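You operate a simulated robot arm through the tools that you are given. There is no shell and no other tool.

The job below is to be done with a simulated robot arm. You get a single attempt, and the scene is never put back.

JOB
Try the cell in the holder at 3 A: RECHECK if the load stops, else GOOD.
Fine: load input off, then holder switch off, before the cell moves or a stop is cleared; load cleared.

It is judged by the outcome, as a careful person would: the job done as asked, and still so three seconds after it is handed in. It fails if anything else is knocked over, pushed out of place, dropped, spilled or broken.

ROBOT AND FRAMES
A 7-joint arm with a three-finger gripper, fixed in place. Base frame: the origin is at the foot of the arm, x ahead of it, y to its left, z up; the work surface is at about z = 720. Units: mm, degrees, N and s.
Its first joint turns from -166.0 to 166.0 degrees. Payload 2.69 kg.
Tool frame: the origin (TCP) lies between the finger pads and is the grasp point; the fingertips stand 30 mm ahead of it; z points along the fingers, y is the line along which they close. The gripper opens to 128 mm. The gripper's body begins 117 mm behind the TCP.
Orientation is told as [roll, pitch, yaw] about the base's x, y, z axes, in that order, counted from this pose: with the fingers straight down and closing along the base's y, the tool's x points along the base's -x, its y along +y and its z along -z.

CONTROLS
- The arm moves only by the tool arm_command. Its argument "rows" is a list of rows, each an object (a shift or turn left out is 0, a gripper value left out holds the last) with "slide": the shift along the tool's x, y, z in mm, a list of three; "dr": the turn, a rotation vector about the tool's x, y, z in degrees, a list of three; "jaw": the gripper command, from -1 (shut) to 1 (fully open), values between in proportion. In form: [{"slide": [tx, ty, tz], "dr": [rx, ry, rz], "jaw": jaw}, ...]. A call has 1 to 20 rows; each row is the pose to reach, as a shift and turn from the pose commanded when the call began, along the tool's axes at that moment. A row lasts 0.2 s, in which the tool goes at most 50 mm and 8.6 degrees; a call with a longer step from one row to the next is refused whole, and so is a gripper value outside its range. A pose out of reach is approached as far as the arm can. The call stops where the force on the tool passes 90 N (or 10 N more than at its start, if that is more) or the arm is blocked; 0.2 s more then pass. The fingers move at their own pace and stop on an object; they squeeze with about 23 N. The grip force told is the motor's: it shows also when the fingers shut on nothing. Time passes only in rows, and 0.2 s behind the last, so rows that repeat a pose let the fingers close. The reply holds the time, the measured pose of the TCP, the force on the tool along the base axes, the opening and the grip force, in the units named above and with some noise, with the torque about the TCP (base axes, N m) and any sound that the robot's microphone picked up.
- Cameras (640 x 400 px; columns grow to the right, rows downward): "scene" is fixed at [48.7, -650.1, 1477.8]; the picture's right is [0.62, -0.79, 0.00], its down [-0.50, -0.39, -0.77] and it looks along [0.61, 0.48, -0.64] (base axes); focal length 314 px, centre (320, 200). "wrist" rides on the gripper at [58, 54, -131] in the tool frame; the picture's right is [-0.68, 0.74, 0.00], its down [-0.62, -0.57, -0.55] and it looks along [-0.40, -0.37, 0.84] (tool axes); focal length 234 px, centre (320, 200). There is no depth. A picture from a camera that has moved, and an enlarged one, comes with that camera's place and axes in the base frame and with its lens.
- get_image(camera): a new picture of that camera. It takes no simulated time.
- slide_trunk(by): slides the trunk up (or, below 0, down) by that many mm; the arm rides with it, the base frame stays. It gives what a move gives, with no picture.
- zoom(camera, box): a new picture of the part [left, top, right, bottom] of that camera's present view, enlarged. It takes no simulated time.
- close_job(): hands the job in; it is judged then, once.

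Places have to be worked out from the pictures, the camera data and where the tool is seen. Open the gripper and draw the arm clear of the work before you hand the job in, unless the task says otherwise.

The tools are called after "Call:" as a command line: name --argument value ..., lists and objects as JSON in quotes. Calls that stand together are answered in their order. arm_command: Moves the arm, as the interface text tells. Its arguments: {"type":"object","properties":{"rows":{"type":"array","items":{"type":"object","properties":{"slide":{"type":"array","items":{"type":"number"}},"dr":{"type":"array","items":{"type":"number"}},"jaw":{"type":"number"}}}}},"required":["rows"]} The other tools are called the same way: slide_trunk (by) slides the trunk up or down; get_image (camera) takes a picture; zoom (camera, box) takes an enlarged picture of a part of a camera's view; close_job () hands the job in.

At the start:

```text
time_s: 0.0
eef_pos: [664.5, -3.0, 1058.7]
orientation: [0.0, 0.0, 0.0]
force: [0.7, 0.2, 0.0]
wrist_torque: [-0.01, 0.02, 0.0]
opening: 128.2
grip_force: 0.1
trunk travel left (down, up): [-150.0, 200.0]
```

scene: 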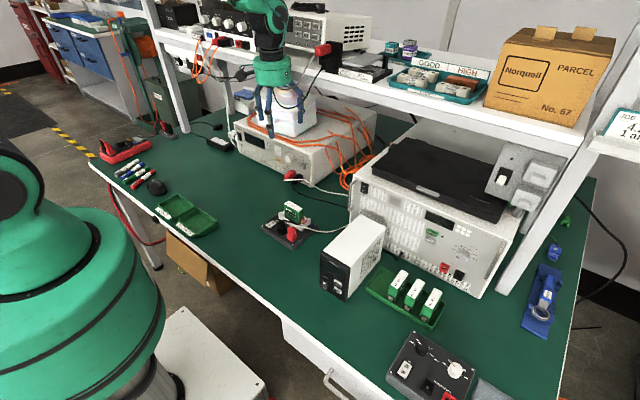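
wrist: 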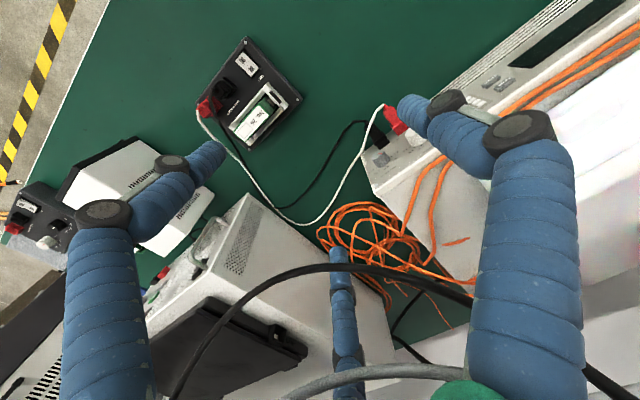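

I'll start by looking closely at the scene to identify the holder, load, cells, and trays.

Call:
zoom --camera "scene" --box '[240, 180, 340, 260]'

Call:
zoom --camera "scene" --box '[340, 170, 520, 300]'

Call:
zoom --camera "scene" --box '[340, 250, 500, 400]'

Call:
zoom --camera "scene" --box '[90, 130, 230, 250]'

Call:
zoom --camera "scene" --box '[460, 90, 640, 240]'

Call:
zoom --camera "wrist" --box '[180, 20, 320, 180]'

Call:
zoom --camera "wrist" --box '[0, 120, 220, 300]'

```text
5.00 times, centred on (290, 220) of scene
camera zoom: at [48.7, -650.1, 1477.8], right [0.62, -0.79, 0.0], down [-0.5, -0.39, -0.77], along [0.61, 0.48, -0.64], focal length 1568 px, centre (470, 100)
```

zoom: 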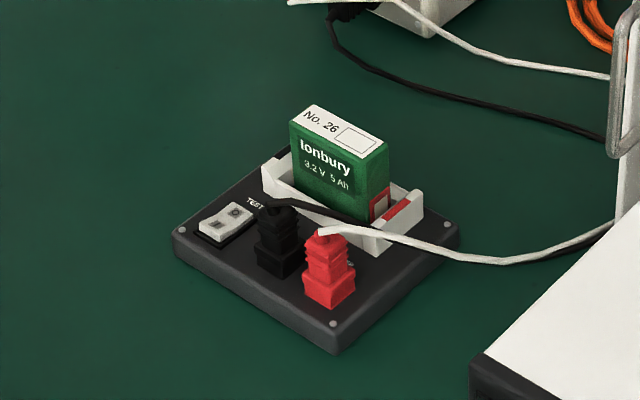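

```text
3.08 times, centred on (430, 235) of scene
camera zoom: at [48.7, -650.1, 1477.8], right [0.62, -0.79, 0.0], down [-0.5, -0.39, -0.77], along [0.61, 0.48, -0.64], focal length 965 px, centre (-18, 92)
```

zoom: 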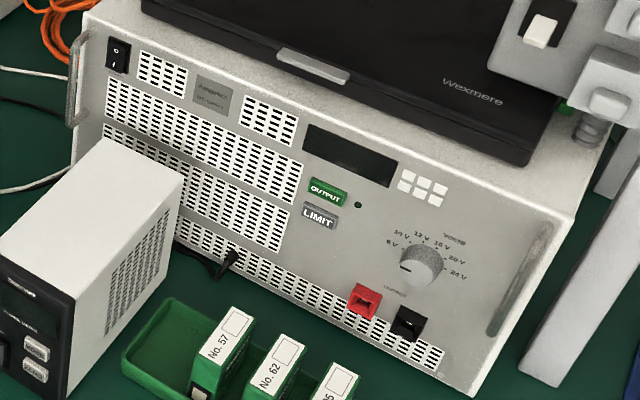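

```text
2.67 times, centred on (420, 325) of scene
camera zoom: at [48.7, -650.1, 1477.8], right [0.62, -0.79, 0.0], down [-0.5, -0.39, -0.77], along [0.61, 0.48, -0.64], focal length 836 px, centre (53, -133)
```

zoom: 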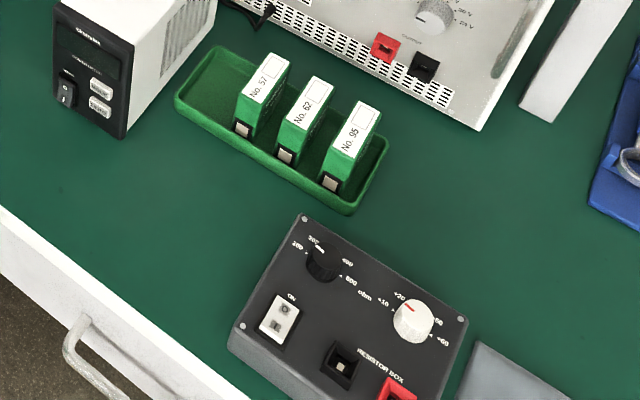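

```text
3.33 times, centred on (160, 190) of scene
camera zoom: at [48.7, -650.1, 1477.8], right [0.62, -0.79, 0.0], down [-0.5, -0.39, -0.77], along [0.61, 0.48, -0.64], focal length 1045 px, centre (853, 233)
```

zoom: 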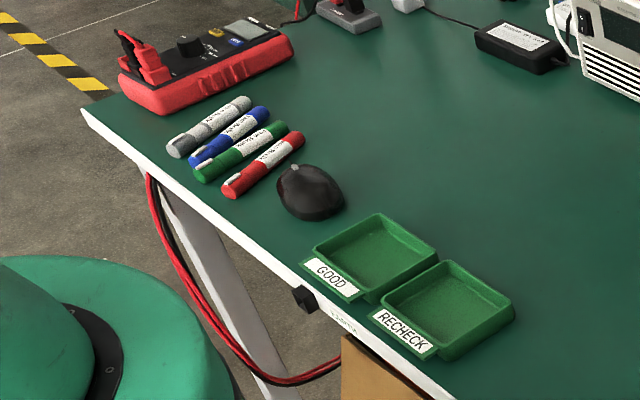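

```text
2.67 times, centred on (550, 165) of scene
camera zoom: at [48.7, -650.1, 1477.8], right [0.62, -0.79, 0.0], down [-0.5, -0.39, -0.77], along [0.61, 0.48, -0.64], focal length 836 px, centre (-293, 293)
```

zoom: 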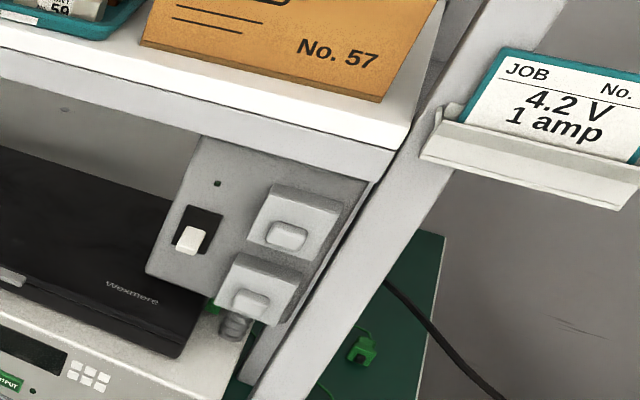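

```text
2.50 times, centred on (250, 100) of wrist
camera zoom: at [606.4, 50.5, 1190.1], right [0.68, 0.74, 0.0], down [0.62, -0.57, 0.55], along [0.4, -0.37, -0.84], focal length 585 px, centre (495, 450)
```

zoom: 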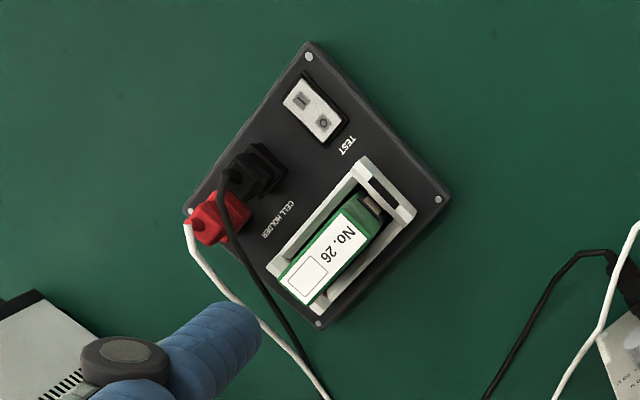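

```text
2.22 times, centred on (110, 210) of wrist
camera zoom: at [606.4, 50.5, 1190.1], right [0.68, 0.74, 0.0], down [0.62, -0.57, 0.55], along [0.4, -0.37, -0.84], focal length 520 px, centre (787, 178)
```

zoom: 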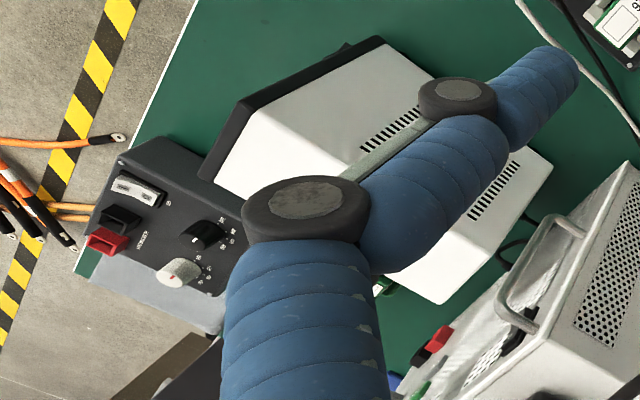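

The cell holder (cell No. 26) has leads going to the instrument at the back. I zoom on that and the shelf equipment.

Call:
zoom --camera "scene" --box '[220, 100, 350, 200]'

Call:
zoom --camera "scene" --box '[140, 0, 260, 100]'

Call:
zoom --camera "scene" --box '[280, 0, 500, 110]'

Call:
zoom --camera "scene" --box '[300, 200, 400, 310]'

Call:
zoom --camera "wrist" --box '[340, 0, 640, 200]'

Call:
zoom --camera "scene" --box '[500, 200, 600, 340]'

```text
4.00 times, centred on (285, 150) of scene
camera zoom: at [48.7, -650.1, 1477.8], right [0.62, -0.79, 0.0], down [-0.5, -0.39, -0.77], along [0.61, 0.48, -0.64], focal length 1254 px, centre (460, 400)
```

zoom: 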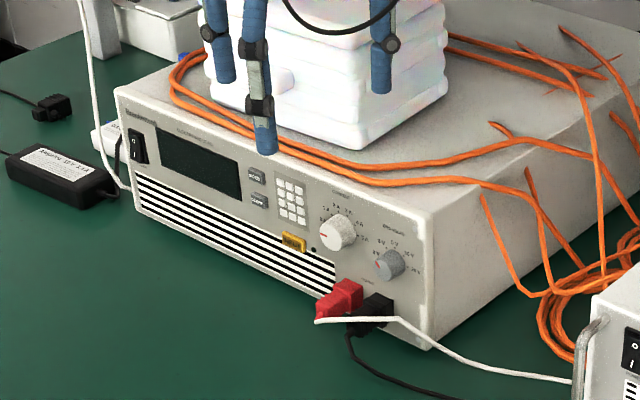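

```text
4.00 times, centred on (200, 50) of scene
camera zoom: at [48.7, -650.1, 1477.8], right [0.62, -0.79, 0.0], down [-0.5, -0.39, -0.77], along [0.61, 0.48, -0.64], focal length 1254 px, centre (800, 800)
```

zoom: 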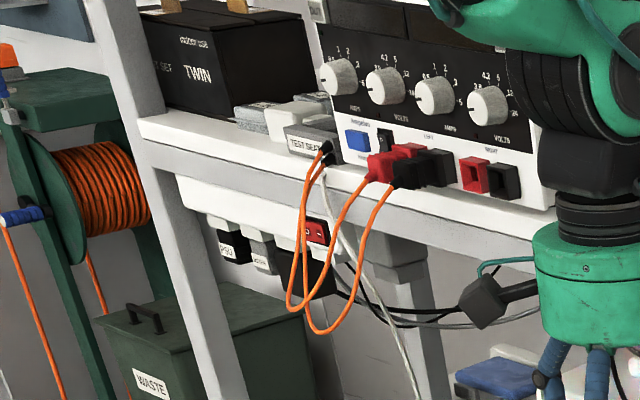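

```text
2.91 times, centred on (390, 55) of scene
camera zoom: at [48.7, -650.1, 1477.8], right [0.62, -0.79, 0.0], down [-0.5, -0.39, -0.77], along [0.61, 0.48, -0.64], focal length 912 px, centre (116, 622)
```

zoom: 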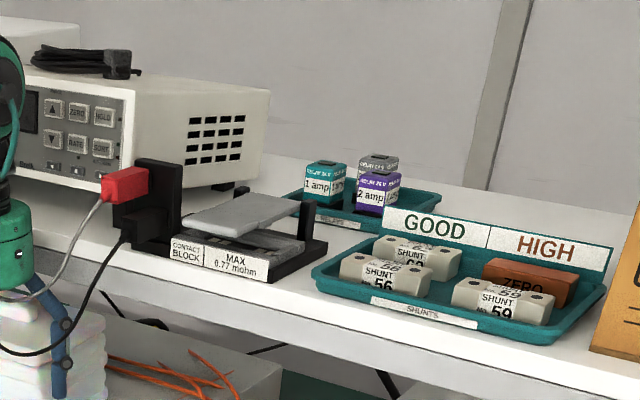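

```text
3.64 times, centred on (350, 255) of scene
camera zoom: at [48.7, -650.1, 1477.8], right [0.62, -0.79, 0.0], down [-0.5, -0.39, -0.77], along [0.61, 0.48, -0.64], focal length 1140 px, centre (211, 0)
```

zoom: 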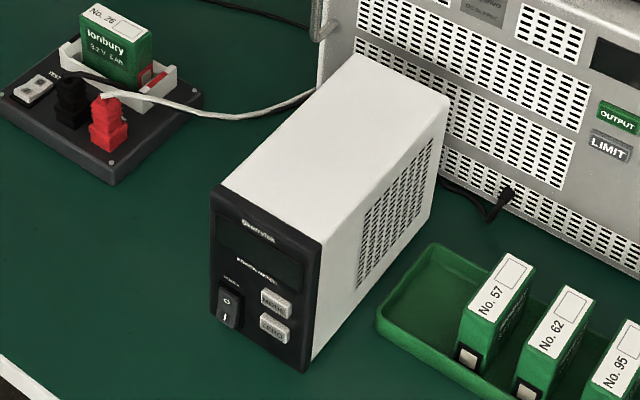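

```text
2.00 times, centred on (490, 100) of wrist
camera zoom: at [606.4, 50.5, 1190.1], right [0.68, 0.74, 0.0], down [0.62, -0.57, 0.55], along [0.4, -0.37, -0.84], focal length 468 px, centre (-20, 400)
```

zoom: 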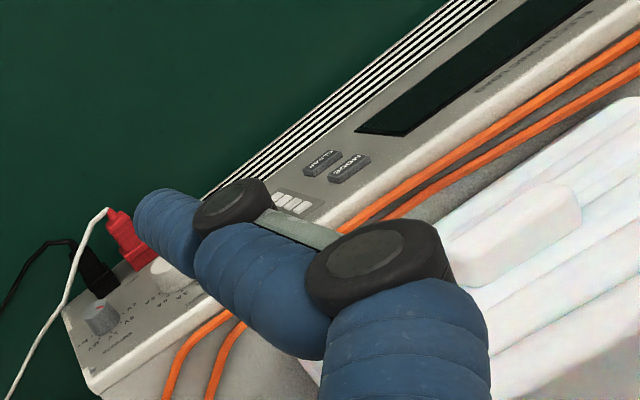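

```text
2.86 times, centred on (550, 270) of scene
camera zoom: at [48.7, -650.1, 1477.8], right [0.62, -0.79, 0.0], down [-0.5, -0.39, -0.77], along [0.61, 0.48, -0.64], focal length 896 px, centre (-337, 0)
```

zoom: 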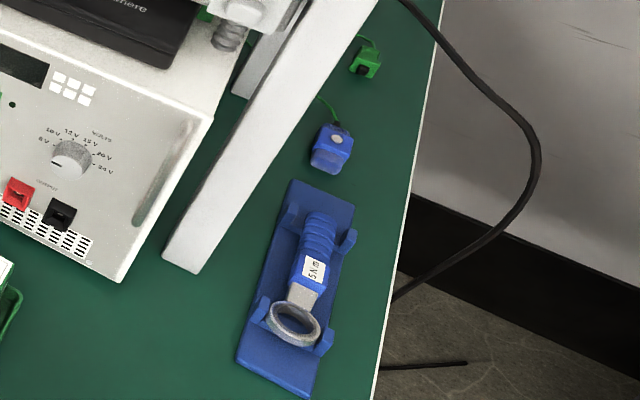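

The electronic load at the back is wired to the holder. I zoom into its front panel details.

Call:
zoom --camera "scene" --box '[280, 145, 330, 190]'

Call:
zoom --camera "scene" --box '[240, 120, 300, 165]'

Call:
zoom --camera "scene" --box '[260, 195, 320, 245]'

Call:
zoom --camera "wrist" --box '[360, 90, 440, 200]'

```text
8.89 times, centred on (305, 168) of scene
camera zoom: at [48.7, -650.1, 1477.8], right [0.62, -0.79, 0.0], down [-0.5, -0.39, -0.77], along [0.61, 0.48, -0.64], focal length 2787 px, centre (453, 489)
```

zoom: 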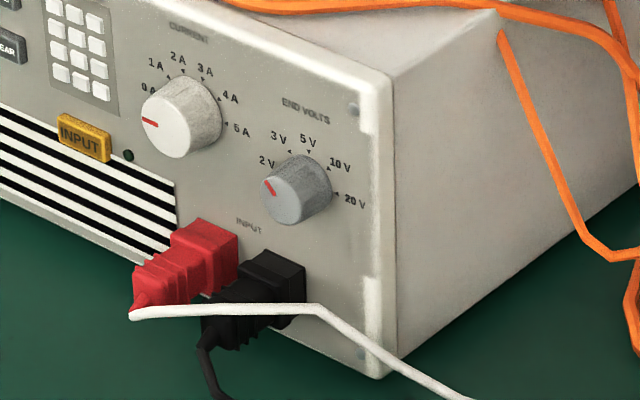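

```text
8.89 times, centred on (270, 142) of scene
camera zoom: at [48.7, -650.1, 1477.8], right [0.62, -0.79, 0.0], down [-0.5, -0.39, -0.77], along [0.61, 0.48, -0.64], focal length 2787 px, centre (764, 711)
```

zoom: 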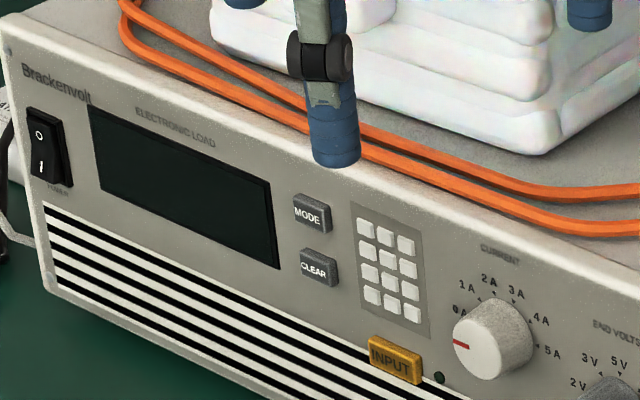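

```text
8.00 times, centred on (290, 220) of scene
camera zoom: at [48.7, -650.1, 1477.8], right [0.62, -0.79, 0.0], down [-0.5, -0.39, -0.77], along [0.61, 0.48, -0.64], focal length 2508 px, centre (560, 40)
```

zoom: 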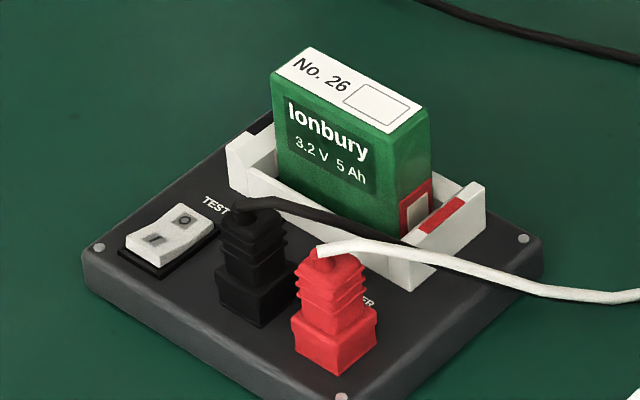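

```text
3.64 times, centred on (400, 145) of wrist
camera zoom: at [606.4, 50.5, 1190.1], right [0.68, 0.74, 0.0], down [0.62, -0.57, 0.55], along [0.4, -0.37, -0.84], focal length 852 px, centre (29, 400)
```

zoom: 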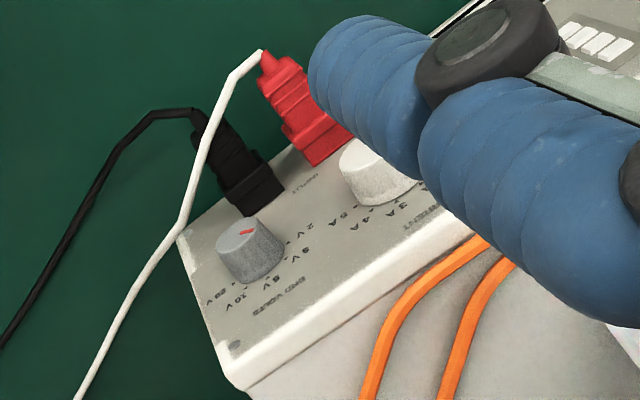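

The load is a Brackenvolt electronic load (power rocker, CLEAR, INPUT, current knob at 0 A, end volts at 2 V). First I check how the gripper looks when shut.

Call:
arm_command --rows '[{"jaw": -1}, {"jaw": -1}, {"jaw": -1}, {"jaw": -1}]'

Call:
get_image --camera "wrist"

Call:
zoom --camera "scene" --box '[220, 0, 350, 200]'

```text
time_s: 1.0
eef_pos: [664.9, -3.8, 1059.0]
orientation: [0.0, 0.1, 0.0]
force: [-0.8, 0.2, 0.2]
wrist_torque: [0.0, 0.0, 0.01]
opening: 2.1
grip_force: 22.7
trunk travel left (down, up): [-150.0, 200.0]
```

```text
taken
camera wrist: at [606.4, 50.5, 1190.1], right [0.68, 0.74, 0.0], down [0.62, -0.57, 0.55], along [0.4, -0.37, -0.84], focal length 234 px, centre (320, 200)
```

wrist: 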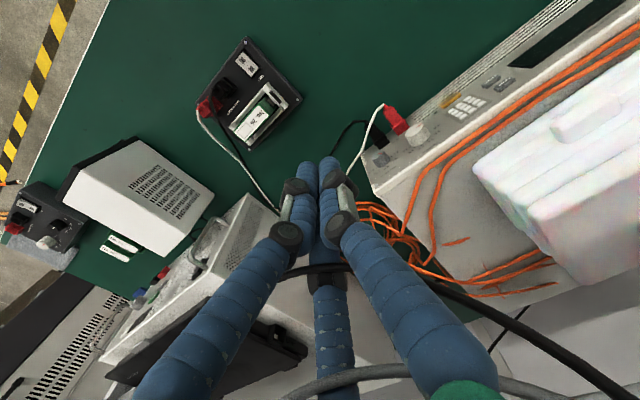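

```text
2.00 times, centred on (285, 100) of scene
camera zoom: at [48.7, -650.1, 1477.8], right [0.62, -0.79, 0.0], down [-0.5, -0.39, -0.77], along [0.61, 0.48, -0.64], focal length 627 px, centre (390, 400)
```

zoom: 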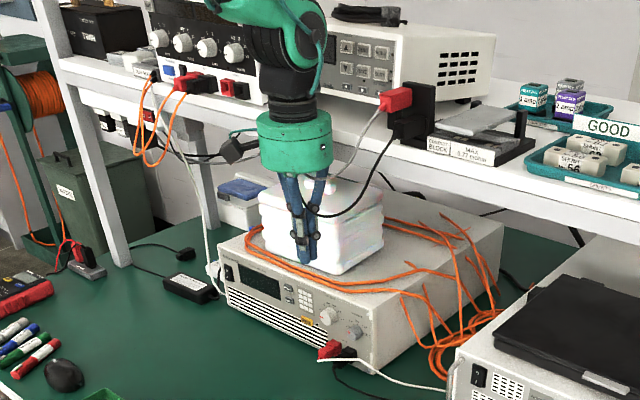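

Three finger-like prongs converge at the TCP when shut. I zoom on the tips to gauge their footprint as a poker.

Call:
zoom --camera "wrist" --box '[260, 140, 390, 270]'

Call:
zoom --camera "scene" --box '[255, 70, 305, 140]'

Call:
zoom --camera "wrist" --box '[380, 0, 580, 160]'

```text
3.08 times, centred on (325, 205) of wrist
camera zoom: at [606.4, 50.5, 1190.1], right [0.68, 0.74, 0.0], down [0.62, -0.57, 0.55], along [0.4, -0.37, -0.84], focal length 720 px, centre (305, 185)
```

zoom: 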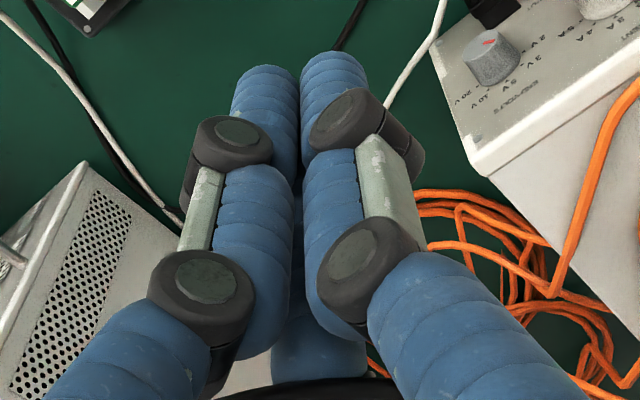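

```text
5.71 times, centred on (280, 105) of scene
camera zoom: at [48.7, -650.1, 1477.8], right [0.62, -0.79, 0.0], down [-0.5, -0.39, -0.77], along [0.61, 0.48, -0.64], focal length 1792 px, centre (549, 743)
```

zoom: 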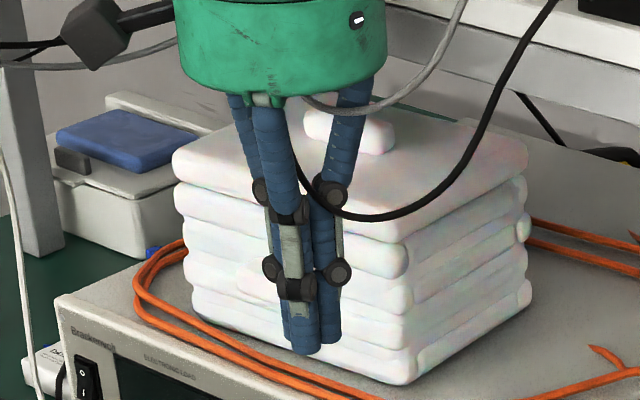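

```text
2.50 times, centred on (480, 80) of wrist
camera zoom: at [606.4, 50.5, 1190.1], right [0.68, 0.74, 0.0], down [0.62, -0.57, 0.55], along [0.4, -0.37, -0.84], focal length 585 px, centre (-80, 500)
```

zoom: 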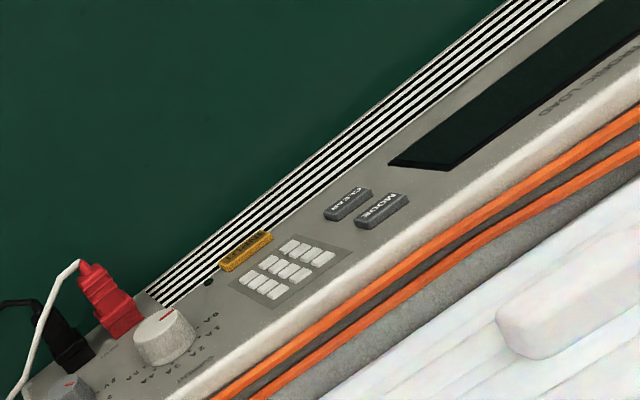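

The cell top works out at about (610, -100, 806), and the holder's TEST rocker at about (543, -54, 745) with its I end toward the robot (smaller x). I move the shut gripper to above the I end for a closer look.

Call:
arm_command --rows '[{"slide": [23.3, -8.5, 38.2], "jaw": -1}, {"slide": [46.7, -17, 76.3], "jaw": -1}, {"slide": [70, -25.5, 114.5], "jaw": -1}, {"slide": [93.3, -34, 152.7], "jaw": -1}, {"slide": [116.7, -42.5, 190.8], "jaw": -1}, {"slide": [140, -51, 229], "jaw": -1}]'

Call:
get_image --camera "wrist"

Call:
zoom --camera "scene" --box '[240, 160, 340, 260]'

```text
time_s: 2.4
eef_pos: [524.9, -54.3, 829.9]
orientation: [0.1, -0.1, 0.0]
force: [0.0, 0.1, 1.0]
wrist_torque: [-0.02, 0.07, -0.03]
opening: 2.1
grip_force: 22.9
trunk travel left (down, up): [-150.0, 200.0]
```

```text
taken
camera wrist: at [467.1, -0.1, 961.3], right [0.68, 0.74, 0.0], down [0.62, -0.57, 0.55], along [0.41, -0.37, -0.84], focal length 234 px, centre (320, 200)
```

wrist: 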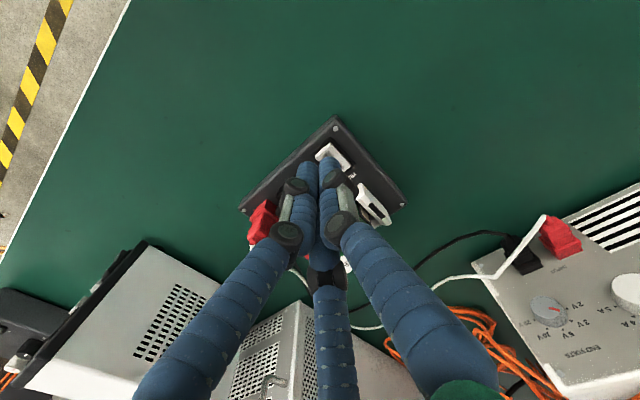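

```text
4.00 times, centred on (290, 210) of scene
camera zoom: at [48.7, -650.1, 1477.8], right [0.62, -0.79, 0.0], down [-0.5, -0.39, -0.77], along [0.61, 0.48, -0.64], focal length 1254 px, centre (440, 160)
```

zoom: 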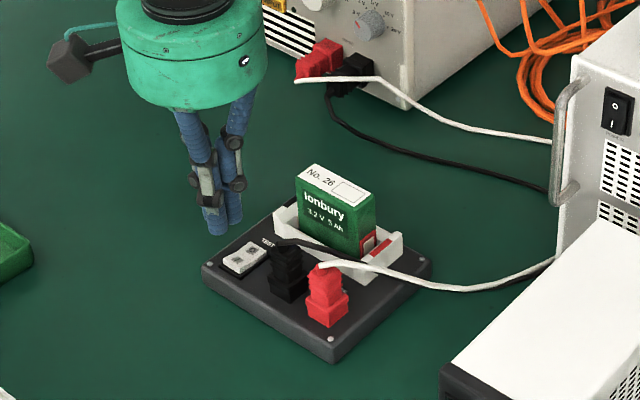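

The tips sit just over the holder with the rocker's I half (x≈526–543) ahead. I shift slightly and lower to just above the rocker.

Call:
arm_command --rows '[{"slide": [-3, 1, 20], "jaw": -1}, {"slide": [-3, 1, 40], "jaw": -1}, {"slide": [-3, 1, 46], "jaw": -1}]'

Call:
zoom --camera "wrist" --box '[260, 100, 400, 220]'

Call:
zoom --camera "scene" --box '[250, 190, 320, 245]'

```text
time_s: 3.2
eef_pos: [527.2, -52.8, 782.9]
orientation: [0.0, 0.1, -0.1]
force: [0.1, -0.5, -0.6]
wrist_torque: [0.02, 0.01, -0.02]
opening: 2.4
grip_force: 23.5
trunk travel left (down, up): [-150.0, 200.0]
```

```text
3.33 times, centred on (330, 160) of wrist
camera zoom: at [469.7, 1.0, 914.1], right [0.68, 0.74, 0.0], down [0.62, -0.57, 0.55], along [0.4, -0.37, -0.84], focal length 781 px, centre (287, 333)
```

zoom: 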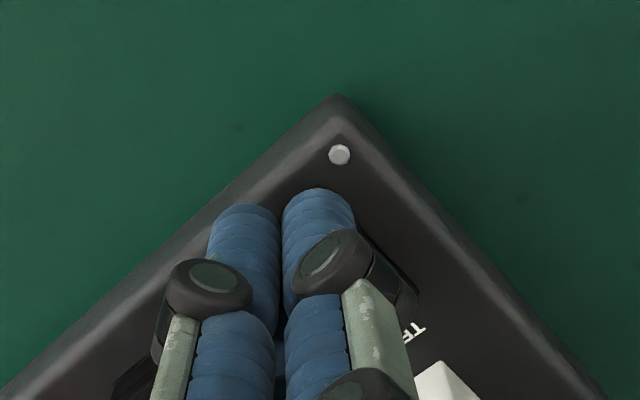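

```text
7.27 times, centred on (285, 218) of scene
camera zoom: at [48.7, -650.1, 1477.8], right [0.62, -0.79, 0.0], down [-0.5, -0.39, -0.77], along [0.61, 0.48, -0.64], focal length 2280 px, centre (574, 73)
```

zoom: 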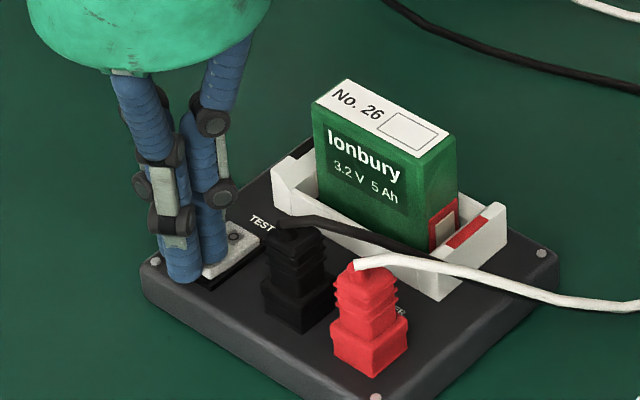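

Tips are at z≈753 just above the rocker's I end, no contact yet. I press down in small steps.

Call:
arm_command --rows '[{"slide": [0, 0, 2], "jaw": -1}, {"slide": [0, 0, 4], "jaw": -1}, {"slide": [0, 0, 6], "jaw": -1}]'

Call:
zoom --camera "scene" --box '[250, 190, 320, 245]'

```text
time_s: 4.0
eef_pos: [526.0, -52.5, 780.2]
orientation: [0.0, -0.1, 0.1]
force: [-14.4, 3.2, 40.7]
wrist_torque: [-0.13, -0.29, -0.05]
opening: 1.9
grip_force: 23.1
trunk travel left (down, up): [-150.0, 200.0]
```

```text
7.27 times, centred on (285, 218) of scene
camera zoom: at [48.7, -650.1, 1477.8], right [0.62, -0.79, 0.0], down [-0.5, -0.39, -0.77], along [0.61, 0.48, -0.64], focal length 2280 px, centre (574, 73)
```

zoom: 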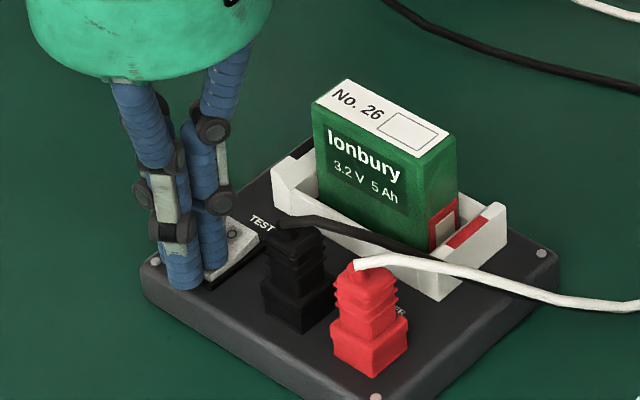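

Reaction came at 40 N with the contact near x≈544 and a push toward -x, suggesting the rocker surface slopes up toward the O end. I back off and look closely at the rocker.

Call:
arm_command --rows '[{"slide": [0, 0, -10], "jaw": -1}, {"slide": [10, 10, -50], "jaw": -1}, {"slide": [40, 40, -80], "jaw": -1}, {"slide": [60, 60, -110], "jaw": -1}]'

Call:
get_image --camera "wrist"

Call:
zoom --camera "scene" --box '[255, 210, 295, 240]'

```text
refused: row 3 steps farther than a row can; nothing moved
```

```text
taken
camera wrist: at [468.7, 0.5, 910.5], right [0.68, 0.74, 0.0], down [0.61, -0.57, 0.55], along [0.41, -0.37, -0.84], focal length 234 px, centre (320, 200)
```

wrist: 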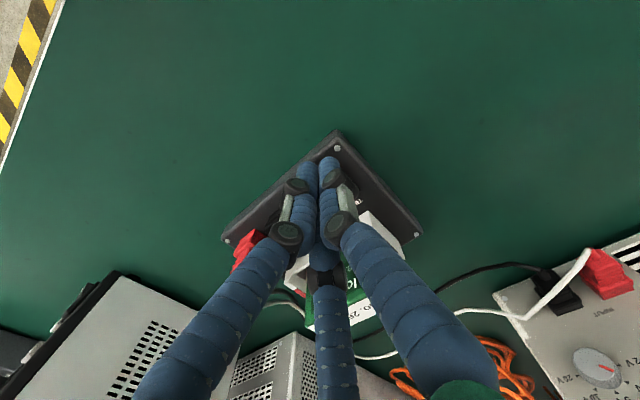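

```text
13.33 times, centred on (275, 225) of scene
camera zoom: at [48.7, -650.1, 1477.8], right [0.62, -0.79, 0.0], down [-0.5, -0.39, -0.77], along [0.61, 0.48, -0.64], focal length 4181 px, centre (920, -133)
```

zoom: 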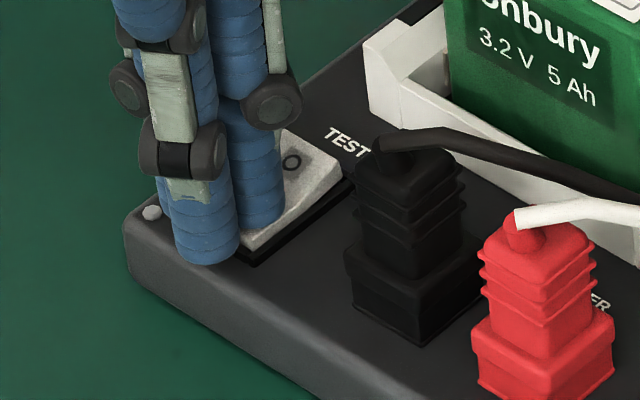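

The step was too large. I back off in smaller steps.

Call:
arm_command --rows '[{"slide": [0, 0, -10], "jaw": -1}, {"slide": [0, 0, -40], "jaw": -1}, {"slide": [30, 20, -70], "jaw": -1}, {"slide": [60, 40, -100], "jaw": -1}]'

Call:
get_image --camera "wrist"

Call:
zoom --camera "scene" --box '[255, 210, 295, 240]'

```text
time_s: 5.0
eef_pos: [467.7, -11.5, 879.4]
orientation: [0.1, 0.0, 0.0]
force: [0.2, 0.1, -0.9]
wrist_torque: [0.01, 0.07, -0.02]
opening: 2.0
grip_force: 23.2
trunk travel left (down, up): [-150.0, 200.0]
```

```text
taken
camera wrist: at [410.4, 40.9, 1009.5], right [0.68, 0.74, 0.0], down [0.62, -0.57, 0.55], along [0.4, -0.37, -0.84], focal length 234 px, centre (320, 200)
```

wrist: 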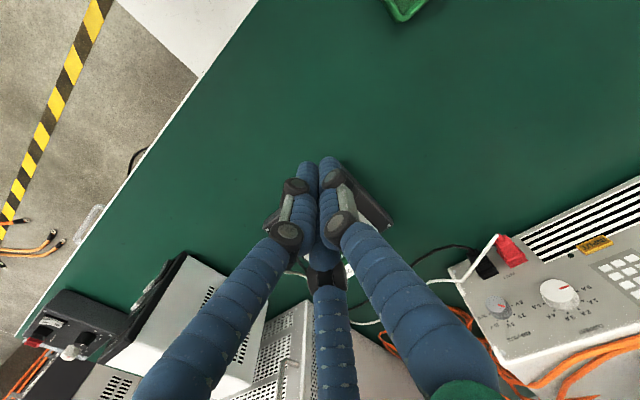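

```text
13.33 times, centred on (275, 225) of scene
camera zoom: at [48.7, -650.1, 1477.8], right [0.62, -0.79, 0.0], down [-0.5, -0.39, -0.77], along [0.61, 0.48, -0.64], focal length 4181 px, centre (920, -133)
```

zoom: 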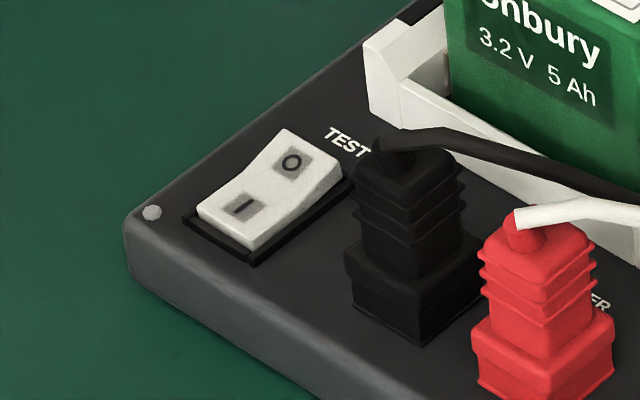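

The rocker now shows the I end down and O end up (on). I re-zoom with the same box as my first picture to compare with its state before.

Call:
zoom --camera "scene" --box '[260, 195, 320, 245]'

Call:
zoom --camera "wrist" --box '[440, 200, 640, 360]'

```text
8.00 times, centred on (290, 220) of scene
camera zoom: at [48.7, -650.1, 1477.8], right [0.62, -0.79, 0.0], down [-0.5, -0.39, -0.77], along [0.61, 0.48, -0.64], focal length 2508 px, centre (560, 40)
```

zoom: 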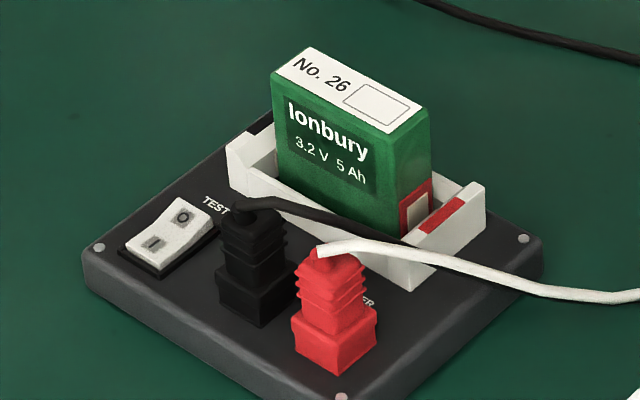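

```text
2.50 times, centred on (540, 280) of wrist
camera zoom: at [410.4, 40.9, 1009.5], right [0.68, 0.74, 0.0], down [0.62, -0.57, 0.55], along [0.4, -0.37, -0.84], focal length 585 px, centre (-230, 0)
```

zoom: 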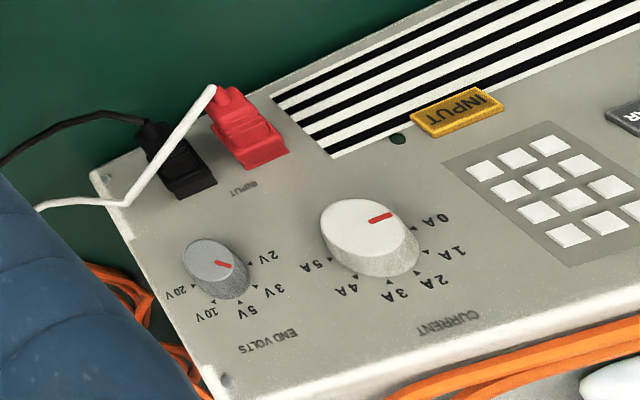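

The holder switch has toggled to I (on) – the O end is now visibly higher than at the start – and the load is still unpowered. Next I swing the tool to point at the load's panel (+x) with the camera above, standing off at about (620, 170, 900).

Call:
arm_command --rows '[{"slide": [-10.2, 12.1, -1.4], "dr": [-4.62, -4.62, 4.62], "jaw": -1}, {"slide": [-20.3, 24.2, -2.7], "dr": [-9.24, -9.24, 9.24]}, {"slide": [-30.5, 36.3, -4.1], "dr": [-13.86, -13.86, 13.86]}, {"slide": [-40.6, 48.4, -5.5], "dr": [-18.48, -18.48, 18.48]}, {"slide": [-50.8, 60.5, -6.9], "dr": [-23.09, -23.09, 23.09]}, {"slide": [-60.9, 72.6, -8.2], "dr": [-27.71, -27.71, 27.71]}, {"slide": [-71.1, 84.7, -9.6], "dr": [-32.33, -32.33, 32.33]}, {"slide": [-81.2, 96.8, -11], "dr": [-36.95, -36.95, 36.95]}, {"slide": [-91.4, 108.9, -12.4], "dr": [-41.57, -41.57, 41.57]}, {"slide": [-101.5, 121, -13.7], "dr": [-46.19, -46.19, 46.19]}, {"slide": [-111.7, 133.1, -15.1], "dr": [-50.81, -50.81, 50.81]}, {"slide": [-121.8, 145.2, -16.5], "dr": [-55.43, -55.43, 55.43]}, {"slide": [-132, 157.3, -17.9], "dr": [-60.04, -60.04, 60.04]}, {"slide": [-142.1, 169.4, -19.2], "dr": [-64.66, -64.66, 64.66]}, {"slide": [-152.3, 181.5, -20.6], "dr": [-69.28, -69.28, 69.28]}, {"slide": [-152.3, 181.5, -20.6], "dr": [-69.28, -69.28, 69.28]}]'

Call:
get_image --camera "wrist"

Call:
get_image --camera "scene"

```text
time_s: 8.4
eef_pos: [612.2, -5.3, 897.9]
orientation: [89.7, -0.4, -82.0]
force: [-1.0, -0.3, 0.4]
wrist_torque: [0.03, -0.03, 0.02]
opening: 2.4
grip_force: 22.6
out of reach, approached as far as the arm can: row 11, 12, 13, 14, 15, 16
trunk travel left (down, up): [-150.0, 200.0]
```

```text
taken
camera wrist: at [474.9, 34.8, 951.6], right [0.1, -0.67, 0.74], down [-0.46, -0.69, -0.56], along [0.88, -0.29, -0.37], focal length 234 px, centre (320, 200)
```

wrist: 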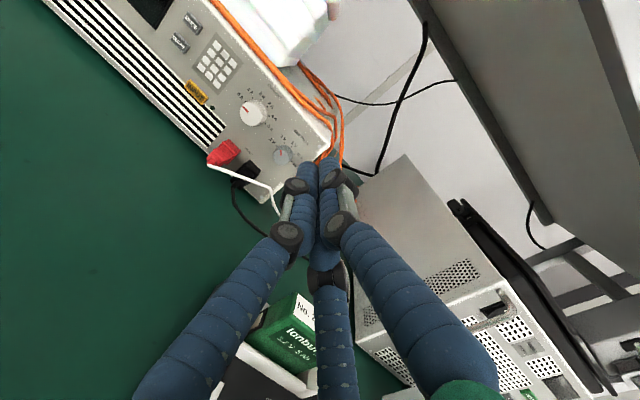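

```text
taken
```

scene: 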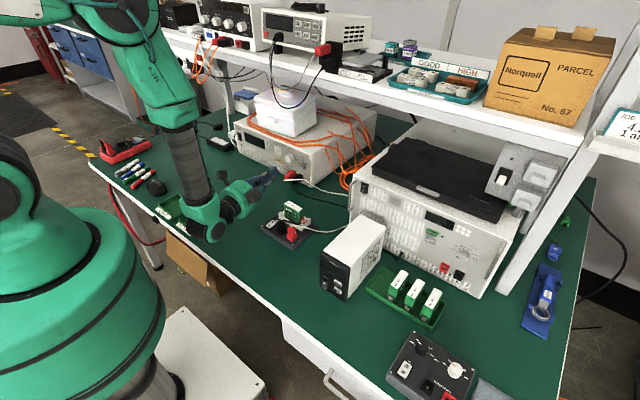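

The horizontal pose with this roll is only partly reachable (tool at y≈-5 rather than 170), likely a wrist-roll limit. I roll back by 43° about the tool axis (camera to the side) and see whether it reaches.

Call:
arm_command --rows '[{"dr": [0, 0, -7]}, {"dr": [0, 0, -14]}, {"dr": [0, 0, -21]}, {"dr": [0, 0, -28]}, {"dr": [0, 0, -35]}, {"dr": [0, 0, -43]}, {"dr": [0, 0, -43]}]'

Call:
get_image --camera "scene"

```text
time_s: 10.0
eef_pos: [610.1, -2.6, 899.8]
orientation: [89.4, -43.4, -81.6]
force: [-0.6, 0.0, -0.4]
wrist_torque: [0.01, 0.02, 0.01]
opening: 2.3
grip_force: 23.3
trunk travel left (down, up): [-150.0, 200.0]
```

```text
taken
```

scene: 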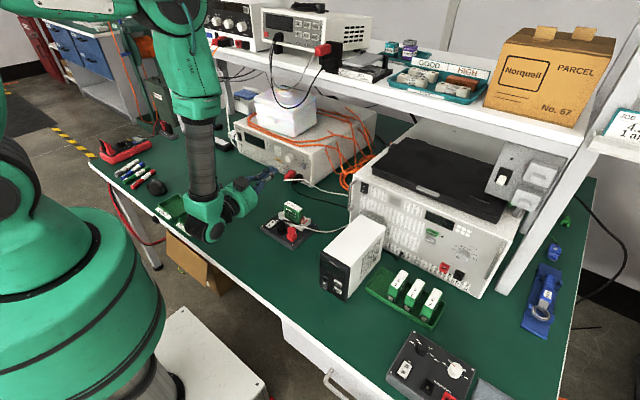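

Commands now start from the reached pose and the roll change worked. I move left along y to 170 while correcting the yaw to point straight at the panel.

Call:
arm_command --rows '[{"slide": [24.6, 23.3, 7], "dr": [1.2, -1.2, 0]}, {"slide": [49.2, 46.5, 14], "dr": [2.3, -2.4, 0]}, {"slide": [73.8, 69.8, 21], "dr": [3.5, -3.7, 0]}, {"slide": [98.4, 93, 28], "dr": [4.6, -4.9, 0]}, {"slide": [123, 116.3, 35], "dr": [5.8, -6.1, 0]}, {"slide": [123, 116.3, 35], "dr": [5.8, -6.1, 0]}]'

Call:
get_image --camera "wrist"

Call:
get_image --camera "scene"

```text
time_s: 11.4
eef_pos: [610.2, -0.7, 901.9]
orientation: [89.3, -43.3, -82.0]
force: [-0.8, -0.1, -0.2]
wrist_torque: [-0.02, -0.01, 0.01]
opening: 2.2
grip_force: 23.5
out of reach, approached as far as the arm can: row 1, 2, 3, 4, 5, 6
trunk travel left (down, up): [-150.0, 200.0]
```

```text
taken
camera wrist: at [469.8, 61.2, 902.0], right [0.01, 0.01, 1.0], down [-0.43, -0.9, 0.02], along [0.9, -0.43, 0.0], focal length 234 px, centre (320, 200)
```

wrist: 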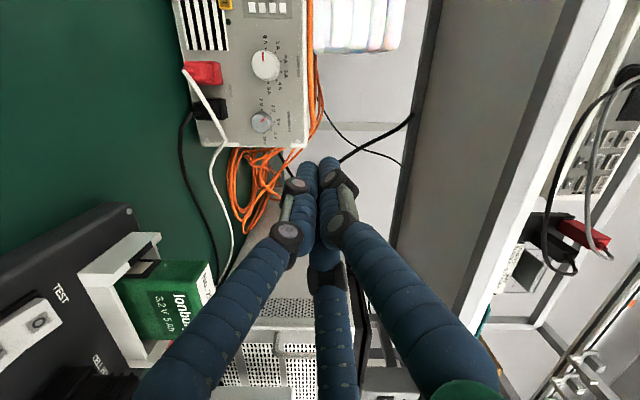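

```text
taken
```

scene: 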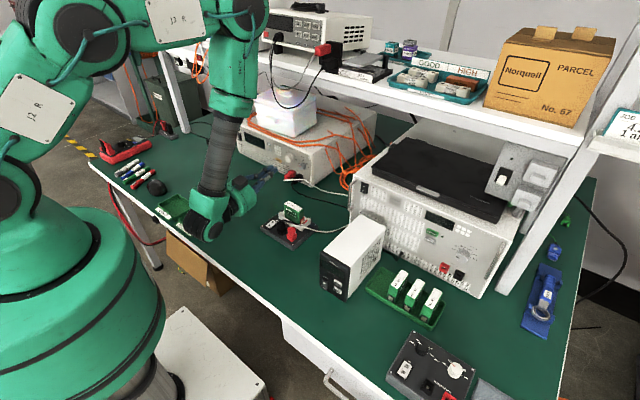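

The limit is in the arm's wrist (the forearm hangs down so the hand can't point level forward). I'll return to the tool-down pose, then lower the trunk so the forearm comes in flatter.

Call:
arm_command --rows '[{"slide": [-3, 4, -4], "dr": [3.52, 6.76, -2.49]}, {"slide": [-6, 8, -8], "dr": [7.03, 13.51, -4.98]}, {"slide": [-9, 12, -12], "dr": [10.55, 20.27, -7.48]}, {"slide": [-12, 16, -16], "dr": [14.07, 27.02, -9.97]}, {"slide": [-15, 20, -20], "dr": [17.58, 33.78, -12.46]}, {"slide": [-18, 24, -25], "dr": [21.1, 40.53, -14.95]}, {"slide": [-21, 28, -29], "dr": [24.62, 47.29, -17.44]}, {"slide": [-24, 32, -33], "dr": [28.13, 54.04, -19.93]}, {"slide": [-27, 36, -37], "dr": [31.65, 60.8, -22.43]}, {"slide": [-30, 40, -41], "dr": [35.17, 67.55, -24.92]}, {"slide": [-33, 44, -45], "dr": [38.68, 74.3, -27.41]}, {"slide": [-36, 48.6, -49.5], "dr": [42.2, 81.06, -29.9]}, {"slide": [-36, 48.6, -49.5], "dr": [42.2, 81.06, -29.9]}]'

Call:
get_image --camera "scene"

```text
time_s: 14.2
eef_pos: [565.8, 6.2, 957.1]
orientation: [0.4, 0.5, -1.5]
force: [0.8, -2.4, -0.2]
wrist_torque: [0.21, 0.01, 0.04]
opening: 2.4
grip_force: 22.7
out of reach, approached as far as the arm can: row 11
trunk travel left (down, up): [-150.0, 200.0]
```

```text
taken
```

scene: 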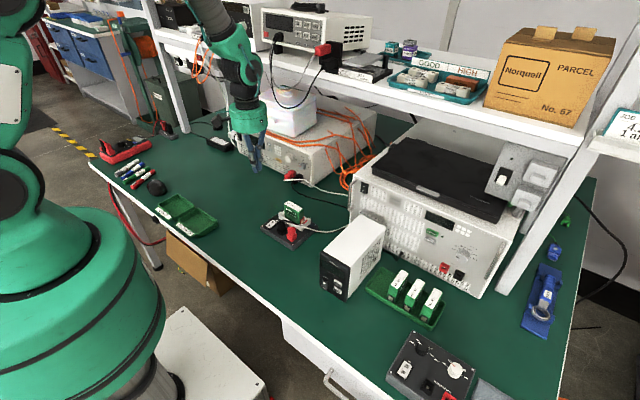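

Back to tool-down. I shift left/up a bit and then lower the trunk by 150 mm.

Call:
arm_command --rows '[{"slide": [0, 35, -15]}, {"slide": [0, 70, -30]}, {"slide": [0, 105, -45]}, {"slide": [0, 140, -60]}]'

Call:
slide_trunk --by -150

Call:
get_image --camera "scene"

```text
time_s: 15.2
eef_pos: [568.7, 144.2, 1018.1]
orientation: [0.0, 0.5, -0.8]
force: [1.3, -0.7, -0.7]
wrist_torque: [0.01, 0.02, 0.0]
opening: 2.3
grip_force: 22.8
trunk travel left (down, up): [-150.0, 200.0]
```

```text
time_s: 16.9
eef_pos: [567.7, 143.9, 867.8]
orientation: [0.0, 0.4, -1.0]
force: [-0.1, 0.2, -0.3]
wrist_torque: [0.01, 0.03, -0.02]
opening: 2.0
grip_force: 22.2
trunk travel left (down, up): [0.0, 350.0]
```

```text
taken
```

scene: 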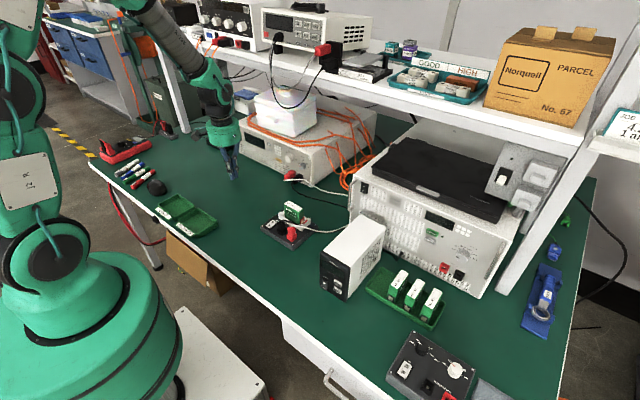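

Now I pitch the tool forward 60° (no roll) while rising slightly, to test the reach in this configuration.

Call:
arm_command --rows '[{"slide": [-4, 3, -4], "dr": [0, -7.5, 0]}, {"slide": [-8, 6, -8], "dr": [0, -15, 0]}, {"slide": [-12, 9, -12], "dr": [0, -22.5, 0]}, {"slide": [-16, 12, -16], "dr": [0, -30, 0]}, {"slide": [-20, 15, -20], "dr": [0, -37.5, 0]}, {"slide": [-24, 18, -24], "dr": [0, -45, 0]}, {"slide": [-28, 22, -28], "dr": [0, -52.5, 0]}, {"slide": [-32, 26, -32], "dr": [0, -60, 0]}, {"slide": [-32, 26, -32], "dr": [0, -60, 0]}]'

Call:
get_image --camera "wrist"

Call:
get_image --camera "scene"

```text
time_s: 18.4
eef_pos: [552.4, 143.9, 749.4]
orientation: [-8.4, -32.0, 4.5]
force: [-23.0, -2.3, 39.6]
wrist_torque: [-0.35, 0.68, -0.21]
opening: 2.1
grip_force: 22.6
trunk travel left (down, up): [0.0, 350.0]
stopped in row 7: the force on the tool passed its limit at 154 N (the readings are from after the stop); the commanded pose is now the measured one
```

```text
taken
camera wrist: at [432.9, 205.7, 822.4], right [0.57, 0.78, 0.27], down [0.23, -0.46, 0.86], along [0.79, -0.43, -0.44], focal length 234 px, centre (320, 200)
```

wrist: 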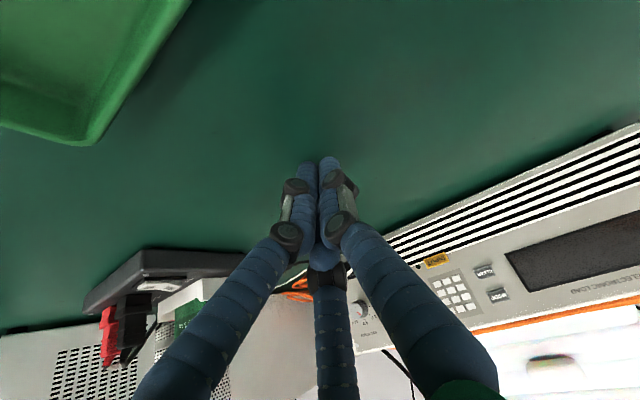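

```text
taken
```

scene: 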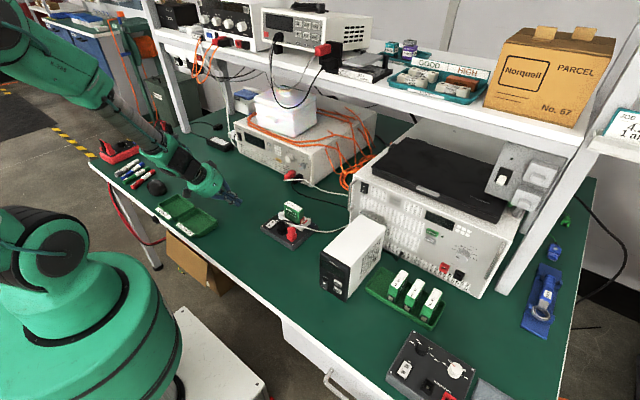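

The arm swung its elbow during the pitch and the tips met the table (stopped); nothing appears displaced. I raise straight up 150 mm slowly and let the arm settle.

Call:
arm_command --rows '[{"slide": [-8, -2, -13]}, {"slide": [-16, -4, -25]}, {"slide": [-27, -6, -42]}, {"slide": [-37, -9, -59]}, {"slide": [-48, -11, -76]}, {"slide": [-58, -14, -92]}, {"slide": [-69, -16, -109]}, {"slide": [-79.5, -18.6, -125.8]}, {"slide": [-79.5, -18.6, -125.8]}, {"slide": [-79.5, -18.6, -125.8]}]'

Call:
get_image --camera "scene"

```text
time_s: 20.6
eef_pos: [550.1, 143.2, 897.3]
orientation: [-8.3, -31.6, 4.7]
force: [0.1, -0.3, 0.0]
wrist_torque: [-0.01, 0.04, 0.02]
opening: 2.0
grip_force: 23.6
trunk travel left (down, up): [0.0, 350.0]
```

```text
taken
```

scene: 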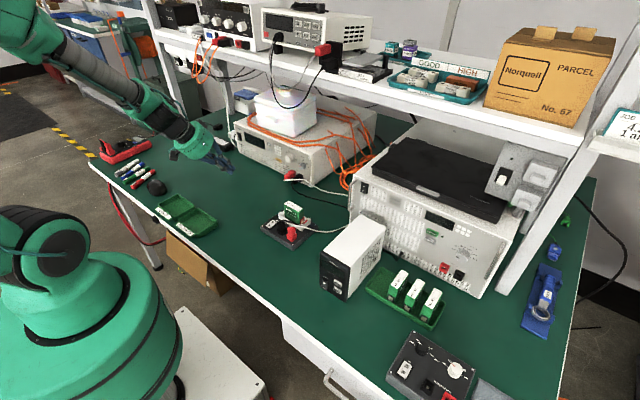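

The elbow is now out to the left and tracking is fine. I continue the pitch slowly toward 70°.

Call:
arm_command --rows '[{"slide": [-4.4, 0.7, 2.4], "dr": [-0.45, -3.77, 0.57]}, {"slide": [-8.9, 1.3, 4.7], "dr": [-0.9, -7.54, 1.14]}, {"slide": [-13.3, 2, 7], "dr": [-1.35, -11.3, 1.71]}, {"slide": [-17.7, 2.6, 9.4], "dr": [-1.8, -15.1, 2.28]}, {"slide": [-22.2, 3.3, 11.8], "dr": [-2.25, -18.9, 2.85]}, {"slide": [-26.6, 3.9, 14.1], "dr": [-2.7, -22.6, 3.42]}, {"slide": [-31, 4.6, 16.5], "dr": [-3.15, -26.4, 3.99]}, {"slide": [-35.4, 5.2, 18.8], "dr": [-3.6, -30.2, 4.56]}, {"slide": [-39.9, 5.9, 21.2], "dr": [-4.05, -33.9, 5.13]}, {"slide": [-44.3, 6.5, 23.5], "dr": [-4.5, -37.7, 5.7]}, {"slide": [-44.3, 6.5, 23.5], "dr": [-4.5, -37.7, 5.7]}]'

Call:
get_image --camera "scene"

Call:
get_image --camera "wrist"

```text
time_s: 23.1
eef_pos: [602.9, 150.1, 899.3]
orientation: [0.2, -69.7, -0.1]
force: [0.6, 0.2, -0.6]
wrist_torque: [0.01, 0.0, 0.0]
opening: 2.2
grip_force: 22.7
trunk travel left (down, up): [0.0, 350.0]
```

```text
taken
```

scene: 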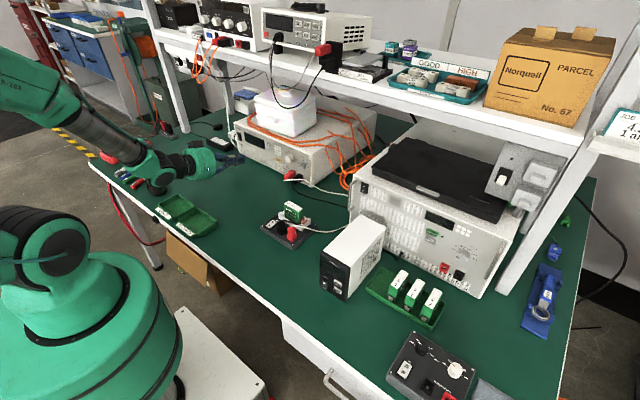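

```text
taken
camera wrist: at [459.6, 203.7, 888.8], right [0.23, 0.74, 0.64], down [-0.3, -0.57, 0.77], along [0.92, -0.37, 0.09], focal length 234 px, centre (320, 200)
```

wrist: 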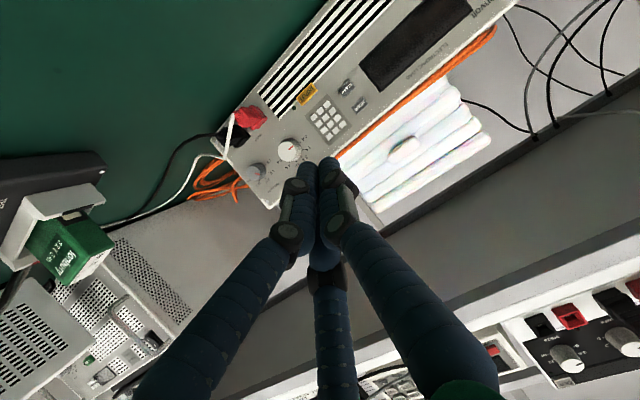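

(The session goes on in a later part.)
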